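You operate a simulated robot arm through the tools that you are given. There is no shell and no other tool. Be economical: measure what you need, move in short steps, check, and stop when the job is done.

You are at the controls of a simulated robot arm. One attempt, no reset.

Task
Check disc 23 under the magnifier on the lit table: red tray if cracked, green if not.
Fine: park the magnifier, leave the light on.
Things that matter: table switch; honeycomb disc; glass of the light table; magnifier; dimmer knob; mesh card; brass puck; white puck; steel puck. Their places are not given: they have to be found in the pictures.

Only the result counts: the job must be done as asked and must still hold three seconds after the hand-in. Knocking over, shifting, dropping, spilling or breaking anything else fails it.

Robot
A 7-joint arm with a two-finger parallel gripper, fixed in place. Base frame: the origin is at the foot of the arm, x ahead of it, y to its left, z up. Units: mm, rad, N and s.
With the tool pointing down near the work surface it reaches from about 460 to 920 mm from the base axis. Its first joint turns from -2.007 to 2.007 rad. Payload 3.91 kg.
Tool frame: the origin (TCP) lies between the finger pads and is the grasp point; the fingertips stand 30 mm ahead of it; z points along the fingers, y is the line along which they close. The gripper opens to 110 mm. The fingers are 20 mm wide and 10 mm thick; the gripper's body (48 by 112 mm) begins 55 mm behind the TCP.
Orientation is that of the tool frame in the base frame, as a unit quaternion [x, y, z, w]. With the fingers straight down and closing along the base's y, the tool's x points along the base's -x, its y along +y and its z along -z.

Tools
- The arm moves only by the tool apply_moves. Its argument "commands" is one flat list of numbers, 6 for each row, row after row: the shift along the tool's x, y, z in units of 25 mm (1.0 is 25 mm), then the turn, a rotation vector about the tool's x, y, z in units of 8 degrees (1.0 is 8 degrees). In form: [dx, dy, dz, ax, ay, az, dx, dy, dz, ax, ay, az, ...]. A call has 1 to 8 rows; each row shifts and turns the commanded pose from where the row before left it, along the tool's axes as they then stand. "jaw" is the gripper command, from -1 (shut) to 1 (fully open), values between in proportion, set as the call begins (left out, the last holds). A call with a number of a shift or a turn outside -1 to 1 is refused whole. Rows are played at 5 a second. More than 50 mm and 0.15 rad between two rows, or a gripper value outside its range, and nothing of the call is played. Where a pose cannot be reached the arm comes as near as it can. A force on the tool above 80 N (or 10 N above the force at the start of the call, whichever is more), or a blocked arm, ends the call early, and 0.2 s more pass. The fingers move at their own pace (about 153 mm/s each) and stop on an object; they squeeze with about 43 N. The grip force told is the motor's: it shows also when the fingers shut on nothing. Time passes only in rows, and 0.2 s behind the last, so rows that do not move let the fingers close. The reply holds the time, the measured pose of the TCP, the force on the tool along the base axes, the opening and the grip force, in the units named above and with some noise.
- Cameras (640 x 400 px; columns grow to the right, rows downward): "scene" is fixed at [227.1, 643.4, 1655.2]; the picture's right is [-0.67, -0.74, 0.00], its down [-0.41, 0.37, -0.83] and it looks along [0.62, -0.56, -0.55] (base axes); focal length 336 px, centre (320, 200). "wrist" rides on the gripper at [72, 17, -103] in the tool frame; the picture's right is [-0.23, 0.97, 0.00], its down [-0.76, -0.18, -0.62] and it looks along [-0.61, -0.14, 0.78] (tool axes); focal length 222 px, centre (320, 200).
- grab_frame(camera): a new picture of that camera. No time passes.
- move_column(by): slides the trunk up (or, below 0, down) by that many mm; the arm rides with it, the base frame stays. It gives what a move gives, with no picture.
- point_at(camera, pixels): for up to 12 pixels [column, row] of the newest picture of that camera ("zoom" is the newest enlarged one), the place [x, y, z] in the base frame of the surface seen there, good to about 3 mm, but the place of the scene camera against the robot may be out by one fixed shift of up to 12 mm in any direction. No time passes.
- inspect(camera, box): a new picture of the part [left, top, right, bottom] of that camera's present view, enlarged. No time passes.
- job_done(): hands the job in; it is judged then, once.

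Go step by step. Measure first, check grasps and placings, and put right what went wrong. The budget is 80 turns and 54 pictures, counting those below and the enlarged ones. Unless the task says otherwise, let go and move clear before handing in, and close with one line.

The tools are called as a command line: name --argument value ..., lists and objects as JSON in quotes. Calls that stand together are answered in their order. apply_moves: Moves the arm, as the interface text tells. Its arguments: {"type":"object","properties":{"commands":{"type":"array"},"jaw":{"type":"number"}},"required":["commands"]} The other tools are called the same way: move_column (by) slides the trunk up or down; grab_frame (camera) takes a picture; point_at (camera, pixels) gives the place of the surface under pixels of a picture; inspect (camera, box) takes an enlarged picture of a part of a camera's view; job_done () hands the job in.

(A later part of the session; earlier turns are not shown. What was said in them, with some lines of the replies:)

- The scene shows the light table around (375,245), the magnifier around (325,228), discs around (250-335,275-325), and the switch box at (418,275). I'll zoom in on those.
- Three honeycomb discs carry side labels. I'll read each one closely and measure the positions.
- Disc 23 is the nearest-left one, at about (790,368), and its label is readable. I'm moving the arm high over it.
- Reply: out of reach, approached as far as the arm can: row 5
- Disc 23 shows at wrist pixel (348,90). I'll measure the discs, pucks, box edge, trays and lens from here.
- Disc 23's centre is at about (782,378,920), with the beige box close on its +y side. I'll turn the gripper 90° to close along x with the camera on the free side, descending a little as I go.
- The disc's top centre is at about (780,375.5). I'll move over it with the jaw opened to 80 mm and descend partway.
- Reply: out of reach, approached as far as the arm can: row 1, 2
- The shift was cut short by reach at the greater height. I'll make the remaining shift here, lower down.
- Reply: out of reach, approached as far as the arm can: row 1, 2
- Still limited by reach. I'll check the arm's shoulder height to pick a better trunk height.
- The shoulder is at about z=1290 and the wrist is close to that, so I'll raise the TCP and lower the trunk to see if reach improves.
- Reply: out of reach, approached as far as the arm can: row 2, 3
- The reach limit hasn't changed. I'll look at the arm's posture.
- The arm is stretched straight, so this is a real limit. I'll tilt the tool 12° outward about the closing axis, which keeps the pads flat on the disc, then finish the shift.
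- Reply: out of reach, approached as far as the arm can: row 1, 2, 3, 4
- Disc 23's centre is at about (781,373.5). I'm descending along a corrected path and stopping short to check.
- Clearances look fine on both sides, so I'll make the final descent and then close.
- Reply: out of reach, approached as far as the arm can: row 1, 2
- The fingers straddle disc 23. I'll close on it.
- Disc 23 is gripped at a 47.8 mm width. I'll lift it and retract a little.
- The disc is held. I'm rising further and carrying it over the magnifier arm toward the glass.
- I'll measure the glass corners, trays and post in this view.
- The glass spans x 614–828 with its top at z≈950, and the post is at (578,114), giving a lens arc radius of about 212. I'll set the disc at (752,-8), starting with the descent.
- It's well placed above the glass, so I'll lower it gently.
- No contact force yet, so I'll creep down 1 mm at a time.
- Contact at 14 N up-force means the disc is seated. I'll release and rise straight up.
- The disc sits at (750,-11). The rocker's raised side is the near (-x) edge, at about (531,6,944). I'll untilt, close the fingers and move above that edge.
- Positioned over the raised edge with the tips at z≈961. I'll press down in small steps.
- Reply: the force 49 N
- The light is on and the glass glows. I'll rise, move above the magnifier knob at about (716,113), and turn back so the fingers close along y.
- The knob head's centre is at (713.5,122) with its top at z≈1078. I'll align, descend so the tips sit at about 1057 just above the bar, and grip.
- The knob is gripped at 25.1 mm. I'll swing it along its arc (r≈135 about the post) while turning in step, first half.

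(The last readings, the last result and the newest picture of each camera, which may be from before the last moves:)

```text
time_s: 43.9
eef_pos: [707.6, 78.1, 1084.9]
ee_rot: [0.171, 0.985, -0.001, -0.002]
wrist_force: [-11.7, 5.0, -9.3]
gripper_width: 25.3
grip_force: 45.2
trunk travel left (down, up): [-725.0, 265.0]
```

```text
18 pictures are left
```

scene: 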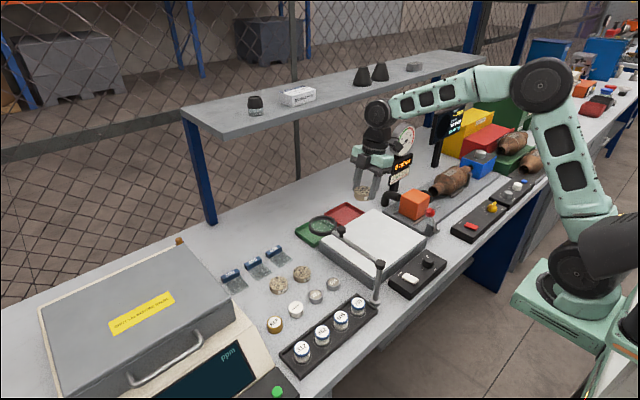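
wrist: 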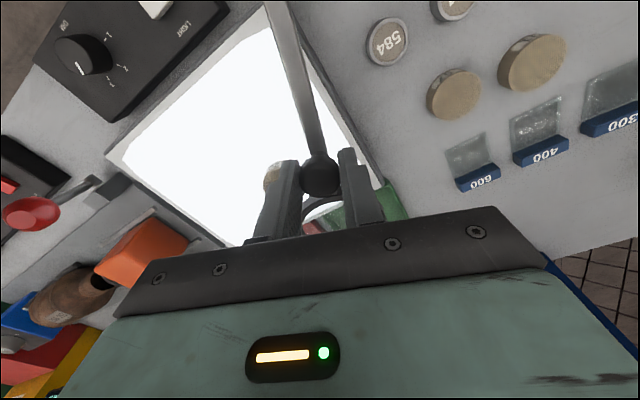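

It follows with small forces. I'll finish the swing.

apply_moves --commands '[-0.009, -0.372, 0, 0, 0, 0.494, -0.009, -0.372, 0, 0, 0, 0.494, -0.009, -0.372, 0, 0, 0, 0.494, -0.009, -0.372, 0, 0, 0, 0.494, -0.009, -0.372, 0, 0, 0, 0.494, 0, 0, 0, 0, 0, 0]'

inspect --camera "scene" --box '[300, 170, 460, 290]'

```text
time_s: 45.3
eef_pos: [687.0, 37.2, 1086.7]
ee_rot: [0.338, 0.941, 0.0, -0.001]
wrist_force: [-21.6, 17.2, -23.7]
gripper_width: 25.1
grip_force: 45.0
trunk travel left (down, up): [-725.0, 265.0]
```

```text
3.33 times, centred on (380, 230) of scene
```

zoom: 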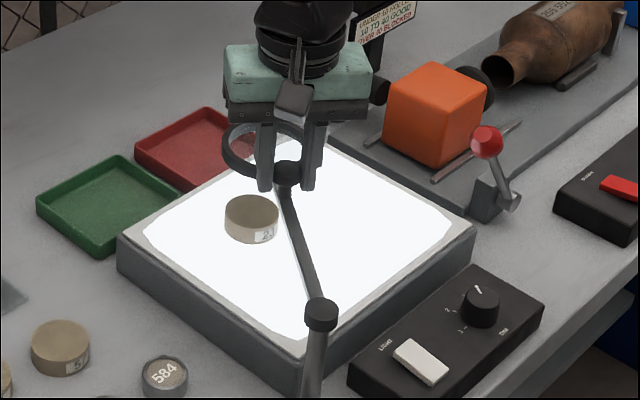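

The lens is over the disc. I'll open, rise, and bring the wrist camera directly above the lens; straight down is at about pixel (320,20).

apply_moves --commands '[0, 0, 0, 0, 0, 0, 0, 0, 0, 0, 0, 0, 0, 0, -0.8, 0, 0, 0, 0, 0, -0.8, 0, 0, 0, 0, 0, -0.8, 0, 0, 0]' --jaw -0.2

apply_moves --commands '[-1, -0.087, 0, 0, 0, 0, -1, -0.087, 0, 0, 0, 0, -1, -0.087, 0, 0, 0, 0, -1, -0.087, 0, 0, 0, 0, -1, -0.087, 0, 0, 0, 0, -1, -0.087, 0, 0, 0, 0, 0, 0, 0, 0, 0, 0]'

grab_frame --camera "wrist"

```text
time_s: 46.5
eef_pos: [687.1, 36.0, 1145.8]
ee_rot: [0.338, 0.941, 0.0, 0.0]
wrist_force: [0.2, 0.0, -1.1]
gripper_width: 43.9
grip_force: 0.0
trunk travel left (down, up): [-725.0, 265.0]
```

```text
time_s: 48.1
eef_pos: [796.6, -72.8, 1145.1]
ee_rot: [0.337, 0.942, 0.0, 0.0]
wrist_force: [0.8, -0.3, 0.9]
gripper_width: 44.1
grip_force: 0.1
trunk travel left (down, up): [-725.0, 265.0]
```

```text
16 pictures are left
```

wrist: 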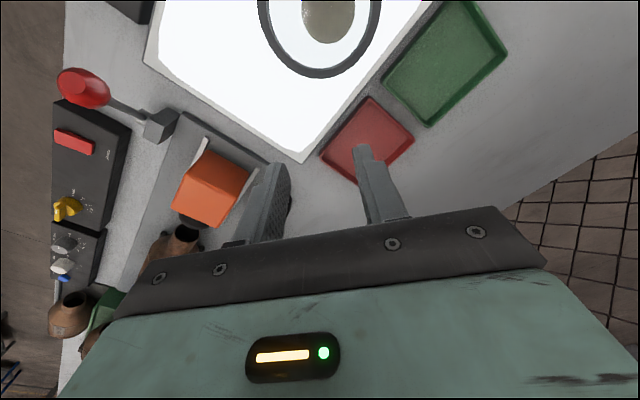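

The lens is cut off at the top of the image. I'll back up about 35 mm and zoom.

apply_moves --commands '[0.7, 0.1, 0, 0, 0, 0, 0.7, 0, 0, 0, 0, 0, 0, 0, 0, 0, 0, 0]'

inspect --camera "wrist" --box '[250, 0, 390, 90]'

```text
time_s: 48.9
eef_pos: [770.6, -47.5, 1144.4]
ee_rot: [0.338, 0.941, 0.0, 0.001]
wrist_force: [-0.4, -0.1, 0.1]
gripper_width: 44.0
grip_force: 0.1
trunk travel left (down, up): [-725.0, 265.0]
```

```text
4.44 times, centred on (320, 45) of wrist
```

zoom: 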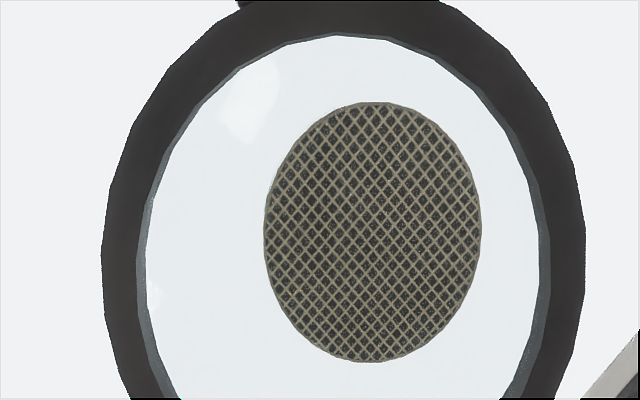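

inspect --camera "wrist" --box '[305, 18, 361, 88]'

```text
5.71 times, centred on (333, 53) of wrist
```

zoom: 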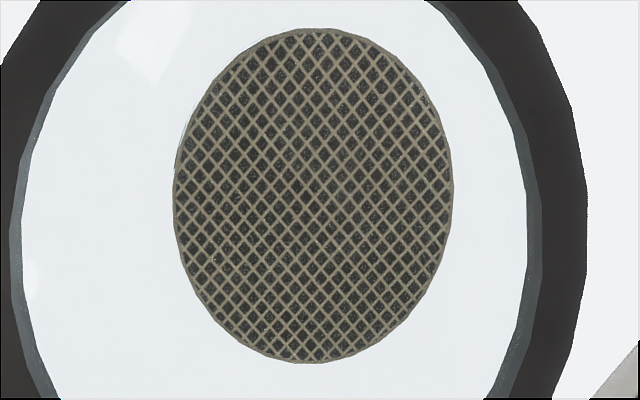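

No crack is evident at this zoom. I'll look closer at the upper and lower halves of the disc and check the dimmer.

inspect --camera "wrist" --box '[306, 22, 358, 53]'

inspect --camera "wrist" --box '[306, 52, 358, 83]'

inspect --camera "scene" --box '[330, 190, 450, 300]'

```text
12.31 times, centred on (332, 38) of wrist
```

zoom: 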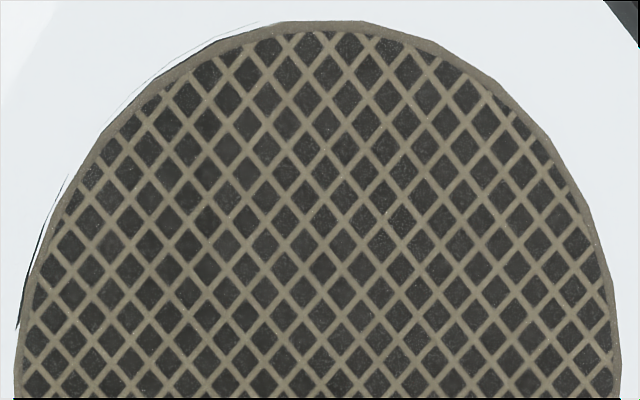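

```text
12.31 times, centred on (332, 68) of wrist
```

zoom: 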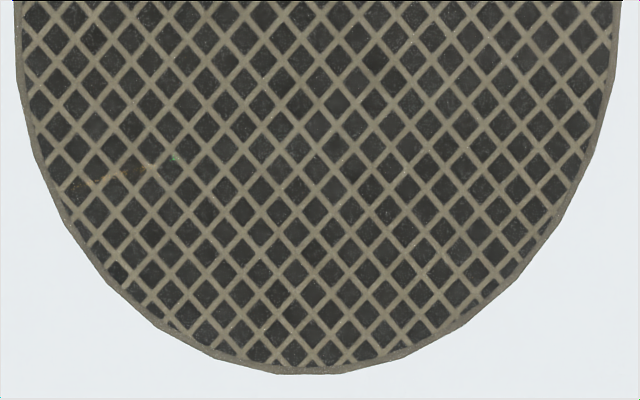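

```text
3.64 times, centred on (390, 245) of scene
```

zoom: 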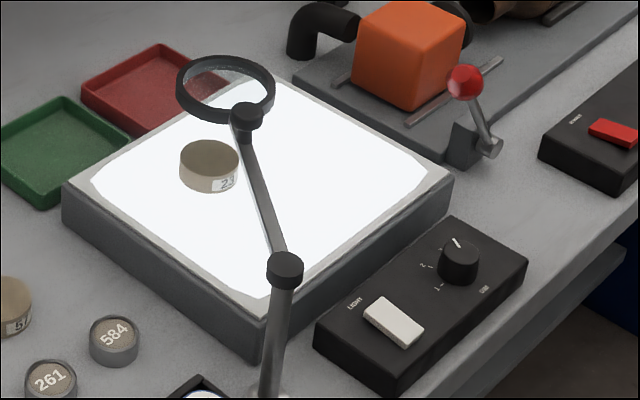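

I'll measure the disc and lens ring in this zoom to confirm the disc really lies under the lens.

point_at --camera "zoom" --pixels '[[209, 155], [182, 100], [270, 90], [225, 116], [225, 62], [247, 110], [285, 262], [268, 103], [184, 78], [460, 245]]'

```text
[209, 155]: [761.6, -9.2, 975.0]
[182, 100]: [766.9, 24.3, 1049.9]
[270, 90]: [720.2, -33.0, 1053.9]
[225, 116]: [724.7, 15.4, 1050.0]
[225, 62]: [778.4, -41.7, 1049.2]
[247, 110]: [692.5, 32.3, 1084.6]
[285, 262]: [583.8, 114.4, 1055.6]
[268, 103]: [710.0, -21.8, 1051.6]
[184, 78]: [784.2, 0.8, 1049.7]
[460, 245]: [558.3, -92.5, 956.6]
```

The disc sits wholly under the lens, about 10 mm off its centre. I'll view it once more with the sight line through the lens centre, then zoom.

apply_moves --commands '[-0.16, -0.5, 0.4, 0, 0, 0, -0.16, -0.5, 0.4, 0, 0, 0, 0, 0, 0, 0, 0, 0]'

grab_frame --camera "wrist"

point_at --camera "wrist" --pixels '[[340, 50], [350, 60], [320, 90], [285, 60], [390, 60], [360, 30], [340, 110]]'

```text
time_s: 49.7
eef_pos: [760.4, -72.8, 1124.6]
ee_rot: [0.338, 0.941, 0.0, 0.0]
wrist_force: [0.1, 0.2, 0.8]
gripper_width: 44.0
grip_force: 0.0
trunk travel left (down, up): [-725.0, 265.0]
```

```text
10 pictures are left
```

wrist: 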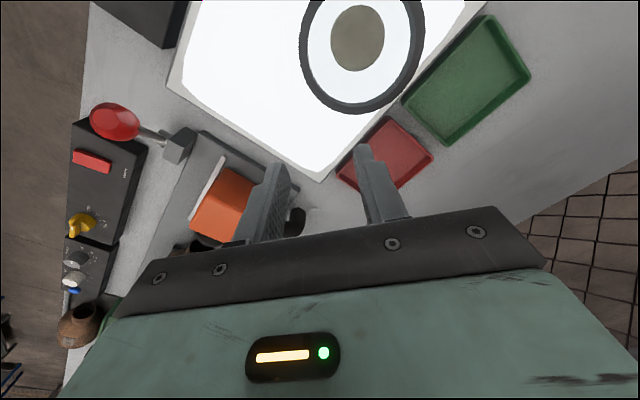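

```text
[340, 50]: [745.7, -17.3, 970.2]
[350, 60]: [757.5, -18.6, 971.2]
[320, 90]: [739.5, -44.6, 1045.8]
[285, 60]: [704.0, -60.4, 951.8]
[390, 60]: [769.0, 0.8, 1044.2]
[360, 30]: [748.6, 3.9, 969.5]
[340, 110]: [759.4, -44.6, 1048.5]
```

inspect --camera "wrist" --box '[330, 3, 386, 38]'

inspect --camera "wrist" --box '[330, 37, 386, 72]'

```text
11.43 times, centred on (358, 20) of wrist
```

zoom: 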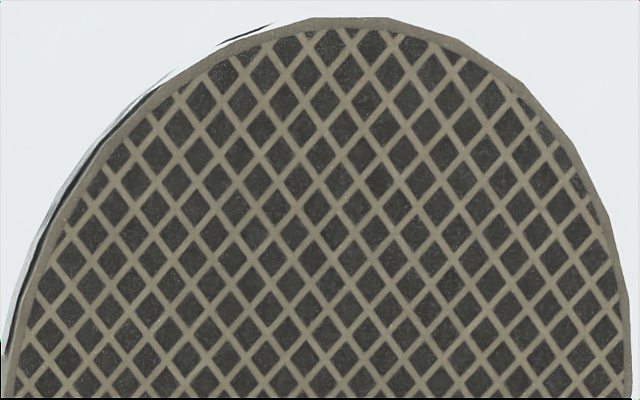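

```text
11.43 times, centred on (358, 54) of wrist
```

zoom: 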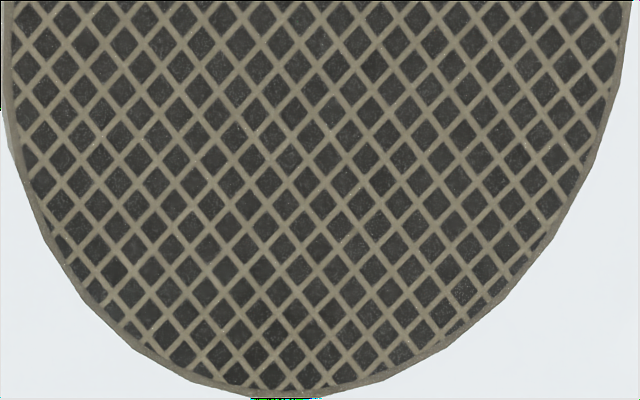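

The full grid shows every wall intact and the white sliver at the left is just the label on the rim, so disc 23 is not cracked and goes in the green tray. First I'll return to the knob to park the magnifier.

apply_moves --commands '[0, 0, -0.84, 0, 0, 0, 0.84, 0.25, 0, 0, 0, 0, 0.84, 0.25, 0, 0, 0, 0, 0.84, 0.25, 0, 0, 0, 0, 0.84, 0.25, 0, 0, 0, 0, 0.84, 0.25, 0, 0, 0, 0, 0.85, 0.26, 0, 0, 0, 0, 0, 0, 0, 0, 0, 0]'

inspect --camera "wrist" --box '[240, 60, 420, 240]'

point_at --camera "zoom" --pixels '[[300, 150], [310, 165], [320, 140], [330, 150], [290, 140], [350, 150]]'

```text
time_s: 51.5
eef_pos: [688.6, 37.8, 1148.7]
ee_rot: [0.338, 0.941, -0.001, 0.001]
wrist_force: [0.1, -0.5, 0.1]
gripper_width: 43.6
grip_force: 0.1
trunk travel left (down, up): [-725.0, 265.0]
```

```text
2.22 times, centred on (330, 150) of wrist
```

zoom: 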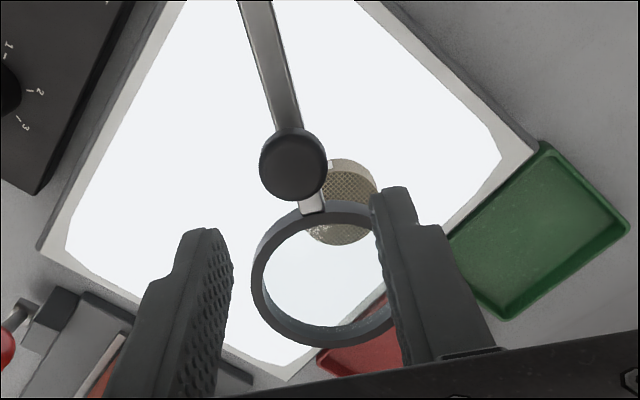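

```text
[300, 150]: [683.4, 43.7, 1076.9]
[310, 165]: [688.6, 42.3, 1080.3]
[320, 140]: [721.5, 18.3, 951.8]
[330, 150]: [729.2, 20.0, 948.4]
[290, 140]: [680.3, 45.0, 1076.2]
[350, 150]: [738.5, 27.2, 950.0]
```

The knob is under the open fingers. I'll descend and grip it.

apply_moves --commands '[0.05, 0, 0.86, 0, 0, 0, 0.05, 0, 0.86, 0, 0, 0, 0, 0, 0.85, 0, 0, 0, 0, 0, 0, 0, 0, 0]'

apply_moves --commands '[0, 0, 0, 0, 0, 0, 0, 0, 0, 0, 0, 0, 0, 0, 0, 0, 0, 0]' --jaw -0.75

apply_moves --commands '[0.035, 0.371, 0, 0, 0, -0.494, 0.035, 0.371, 0, 0, 0, -0.494, 0.035, 0.371, 0, 0, 0, -0.494, 0.035, 0.371, 0, 0, 0, -0.494, 0.035, 0.371, 0, 0, 0, -0.494]'

```text
time_s: 52.5
eef_pos: [688.5, 39.3, 1082.7]
ee_rot: [0.338, 0.941, 0.0, -0.001]
wrist_force: [0.6, 1.1, -0.3]
gripper_width: 44.0
grip_force: 0.0
trunk travel left (down, up): [-725.0, 265.0]
```

```text
time_s: 53.3
eef_pos: [688.0, 38.9, 1083.5]
ee_rot: [0.338, 0.941, 0.0, 0.0]
wrist_force: [0.0, 1.1, -2.8]
gripper_width: 24.9
grip_force: 44.8
trunk travel left (down, up): [-725.0, 265.0]
```

```text
time_s: 54.5
eef_pos: [707.8, 79.9, 1085.1]
ee_rot: [0.171, 0.985, -0.001, 0.0]
wrist_force: [13.7, -3.8, 0.7]
gripper_width: 25.2
grip_force: 45.4
trunk travel left (down, up): [-725.0, 265.0]
```

apply_moves --commands '[0.045, 0.371, 0, 0, 0, -0.494, 0.045, 0.371, 0, 0, 0, -0.494, 0.045, 0.371, 0, 0, 0, -0.494, 0.045, 0.371, 0, 0, 0, -0.494, 0.045, 0.371, 0, 0, 0, -0.494, 0, 0, 0, 0, 0, 0]'

```text
time_s: 55.9
eef_pos: [713.1, 122.6, 1083.3]
ee_rot: [0.002, 1.0, -0.001, 0.002]
wrist_force: [35.1, -20.8, 9.1]
gripper_width: 25.2
grip_force: 45.1
trunk travel left (down, up): [-725.0, 265.0]
```

The knob is back at its starting place (713,122). I'll release, rise, and move over toward the disc at (749,-9).

apply_moves --commands '[0, 0, 0, 0, 0, 0, 0, 0, 0, 0, 0, 0, 0, 0, -0.85, 0, 0, 0, 0, 0, -0.85, 0, 0, 0, 0, 0, -0.85, 0, 0, 0, 0, 0, 0, 0, 0, 0]' --jaw -0.2

apply_moves --commands '[-0.24, -0.88, 0, 0, 0, 0, -0.24, -0.88, 0, 0, 0, 0, -0.24, -0.88, 0, 0, 0, 0, -0.24, -0.88, 0, 0, 0, 0, -0.24, -0.88, 0, 0, 0, 0, 0, -0.88, 0, 0, -1, 0, 0, 0, 0, 0, -1, 0, 0, 0, 0, 0, 0, 0]' --jaw 0.4

grab_frame --camera "wrist"

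```text
time_s: 57.3
eef_pos: [710.2, 127.2, 1146.9]
ee_rot: [0.0, 1.0, 0.0, 0.0]
wrist_force: [-0.5, 0.2, 0.0]
gripper_width: 44.0
grip_force: 0.1
trunk travel left (down, up): [-725.0, 265.0]
```

```text
time_s: 59.1
eef_pos: [740.8, -6.3, 1145.2]
ee_rot: [0.0, 0.99, 0.0, 0.14]
wrist_force: [0.5, 0.1, 0.0]
gripper_width: 77.1
grip_force: 0.1
trunk travel left (down, up): [-725.0, 265.0]
```

```text
6 pictures are left
```

wrist: 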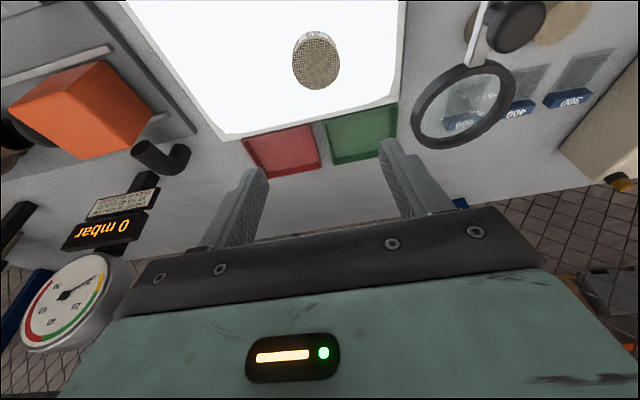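

The magnifier is clear of the glass. I'll measure the disc, the trays and the knob.

point_at --camera "wrist" --pixels '[[317, 62], [293, 62], [340, 62], [316, 38], [316, 86], [362, 132], [326, 122], [396, 103], [335, 163], [398, 140], [515, 25], [285, 150]]'

```text
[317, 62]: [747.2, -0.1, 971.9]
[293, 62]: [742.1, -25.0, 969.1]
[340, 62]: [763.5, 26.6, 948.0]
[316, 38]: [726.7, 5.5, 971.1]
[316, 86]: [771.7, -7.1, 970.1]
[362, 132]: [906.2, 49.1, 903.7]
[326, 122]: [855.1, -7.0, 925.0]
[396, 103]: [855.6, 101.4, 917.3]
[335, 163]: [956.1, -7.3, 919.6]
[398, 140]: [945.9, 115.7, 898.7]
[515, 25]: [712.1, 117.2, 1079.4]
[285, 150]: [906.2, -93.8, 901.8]
```

The disc's centre is at (749,-1) and the green tray's at (906,46). I'll descend with the tilted tool and grip.

apply_moves --commands '[0.245, 0.03, 0.887, 0, 0, 0, 0.245, 0.03, 0.887, 0, 0, 0, 0.245, 0.03, 0.887, 0, 0, 0, 0.245, 0.03, 0.887, 0, 0, 0, 0.245, 0.03, 0.887, 0, 0, 0, 0.245, 0.03, 0.887, 0, 0, 0, 0.245, 0.03, 0.887, 0, 0, 0, 0, 0, 0, 0, 0, 0]'

apply_moves --commands '[0, 0, 0, 0, 0, 0, 0, 0, 0, 0, 0, 0, 0, 0, 0, 0, 0, 0, 0, 0, 0, 0, 0, 0]' --jaw -0.2

```text
time_s: 60.9
eef_pos: [740.6, 2.2, 984.3]
ee_rot: [0.0, 0.99, 0.0, 0.139]
wrist_force: [0.5, 0.8, 0.8]
gripper_width: 77.1
grip_force: 0.0
trunk travel left (down, up): [-725.0, 265.0]
```

```text
time_s: 61.9
eef_pos: [740.9, 3.2, 984.1]
ee_rot: [0.001, 0.99, 0.0, 0.139]
wrist_force: [0.7, -0.4, 1.5]
gripper_width: 49.1
grip_force: 42.6
trunk travel left (down, up): [-725.0, 265.0]
```

The disc is gripped at 49.1 mm. I'll lift it and move ahead in x at y≈0, clear of the lens ring, toward the tray.

apply_moves --commands '[-0.22, 0, -0.77, 0, 0, 0, -0.22, 0, -0.77, 0, 0, 0, -0.22, 0, -0.77, 0, 0, 0, 0, 0, 0, 0, 0, 0]'

apply_moves --commands '[-0.851, 0, 0.2445, 0, 0, 0, -0.851, 0, 0.2445, 0, 0, 0, -0.851, 0, 0.2445, 0, 0, 0, -0.851, 0, 0.2445, 0, 0, 0, -0.851, 0, 0.2445, 0, 0, 0, -0.851, 0, 0.2445, 0, 0, 0, -0.851, 0, 0.2445, 0, 0, 0, 0, 0, 0, 0, 0, 0]'

```text
time_s: 62.9
eef_pos: [741.8, 1.9, 1045.9]
ee_rot: [0.0, 0.99, -0.001, 0.139]
wrist_force: [0.3, -0.2, 0.2]
gripper_width: 49.4
grip_force: 43.4
trunk travel left (down, up): [-725.0, 265.0]
```

```text
time_s: 64.7
eef_pos: [899.3, -0.3, 1047.7]
ee_rot: [0.0, 0.99, 0.0, 0.14]
wrist_force: [-0.8, -0.4, 0.1]
gripper_width: 49.3
grip_force: 42.8
trunk travel left (down, up): [-725.0, 265.0]
```

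Reached x=899. I'll shift to y≈46 and descend to just above the tray floor.

apply_moves --commands '[0, 0.92, 0, 0, 0, 0, 0, 0.92, 0, 0, 0, 0, 0.25, 0, 0.785, 0, 0, 0, 0.25, 0, 0.785, 0, 0, 0, 0.25, 0, 0.785, 0, 0, 0, 0.25, 0, 0.785, 0, 0, 0, 0.25, 0, 0.7, 0, 0, 0, 0, 0, 0, 0, 0, 0]'

grab_frame --camera "wrist"

```text
time_s: 66.5
eef_pos: [896.1, 46.2, 941.6]
ee_rot: [0.0, 0.99, 0.0, 0.139]
wrist_force: [-0.3, 0.2, 0.0]
gripper_width: 49.5
grip_force: 43.7
trunk travel left (down, up): [-725.0, 265.0]
```

```text
5 pictures are left
```

wrist: 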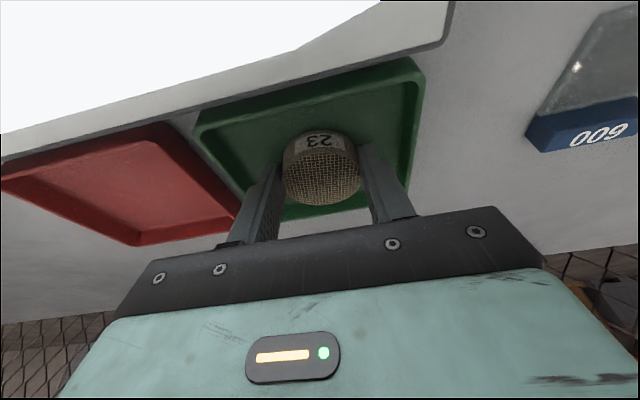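

The disc is inside the green tray, roughly centred. I'll creep down to contact.

apply_moves --commands '[0.022, 0, 0.077, 0, 0, 0, 0.022, 0, 0.077, 0, 0, 0, 0, 0, 0, 0, 0, 0]'

```text
time_s: 67.3
eef_pos: [894.5, 46.8, 938.4]
ee_rot: [0.0, 0.99, 0.0, 0.14]
wrist_force: [0.1, 0.0, -0.6]
gripper_width: 49.3
grip_force: 42.8
trunk travel left (down, up): [-725.0, 265.0]
```

apply_moves --commands '[0.011, 0, 0.04, 0, 0, 0, 0.011, 0, 0.04, 0, 0, 0, 0, 0, 0, 0, 0, 0]'

```text
time_s: 68.1
eef_pos: [894.1, 46.3, 939.2]
ee_rot: [0.0, 0.99, 0.0, 0.139]
wrist_force: [0.7, -0.8, 0.6]
gripper_width: 49.1
grip_force: 43.0
trunk travel left (down, up): [-725.0, 265.0]
```

apply_moves --commands '[0.011, 0, 0.04, 0, 0, 0, 0.011, 0, 0.04, 0, 0, 0, 0, 0, 0, 0, 0, 0]'

```text
time_s: 68.9
eef_pos: [894.4, 48.0, 937.3]
ee_rot: [0.0, 0.99, 0.0, 0.141]
wrist_force: [0.8, 1.2, 12.3]
gripper_width: 49.5
grip_force: 42.8
trunk travel left (down, up): [-725.0, 265.0]
```

Contact at 12 N, so I'll release within the tray walls and rise.

apply_moves --commands '[0, 0, 0, 0, 0, 0, 0, 0, 0, 0, 0, 0]' --jaw 0.15

apply_moves --commands '[-0.1, 0, -0.4, 0, 0, 0, -0.27, 0, -0.96, 0, 0, 0, -0.27, 0, -0.96, 0, 0, 0, -0.27, 0, -0.96, 0, 0, 0, -0.27, 0, -0.96, 0, 0, 0, 0, 0, 0, 0, 0, 0]'

grab_frame --camera "wrist"

inspect --camera "scene" --box '[220, 170, 460, 320]'

```text
time_s: 69.5
eef_pos: [893.0, 46.3, 935.5]
ee_rot: [0.0, 0.99, 0.0, 0.138]
wrist_force: [-3.8, -3.6, 5.4]
gripper_width: 61.4
grip_force: 0.0
trunk travel left (down, up): [-725.0, 265.0]
```

```text
time_s: 70.9
eef_pos: [895.8, 47.7, 1045.2]
ee_rot: [0.0, 0.99, 0.001, 0.139]
wrist_force: [0.4, -0.6, 0.2]
gripper_width: 63.5
grip_force: 0.0
trunk travel left (down, up): [-725.0, 265.0]
```

```text
4 pictures are left
```

wrist: 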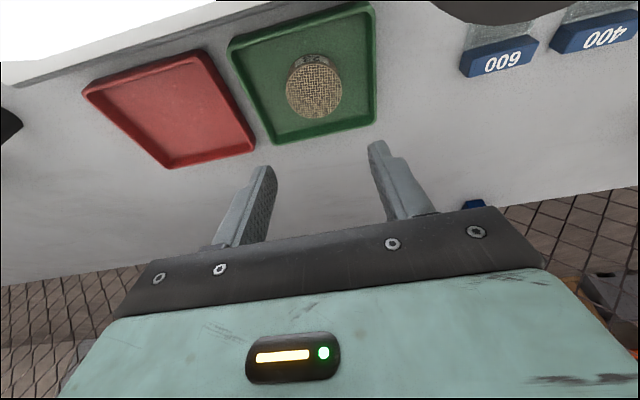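

```text
2.67 times, centred on (340, 245) of scene
```

zoom: 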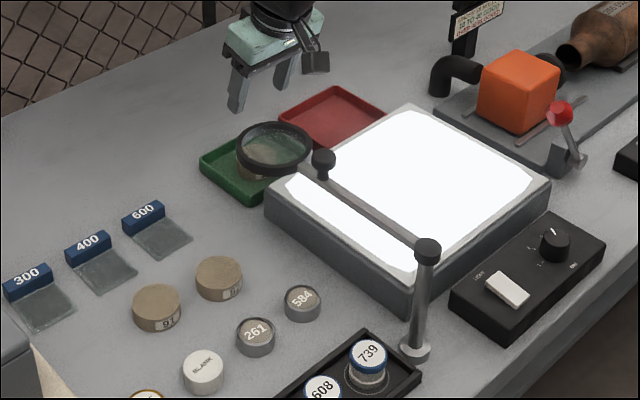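

Disc 23 sits in the green tray, the light is on, the magnifier is back at its starting pixels (ring at about (323,226)), and the hand is clear. I'm handing in.

job_done

```text
The job is handed in.
```

I saw no crack in disc 23 under the magnifier on the lit table, so it is now in the green tray, with the magnifier parked and the light left on.
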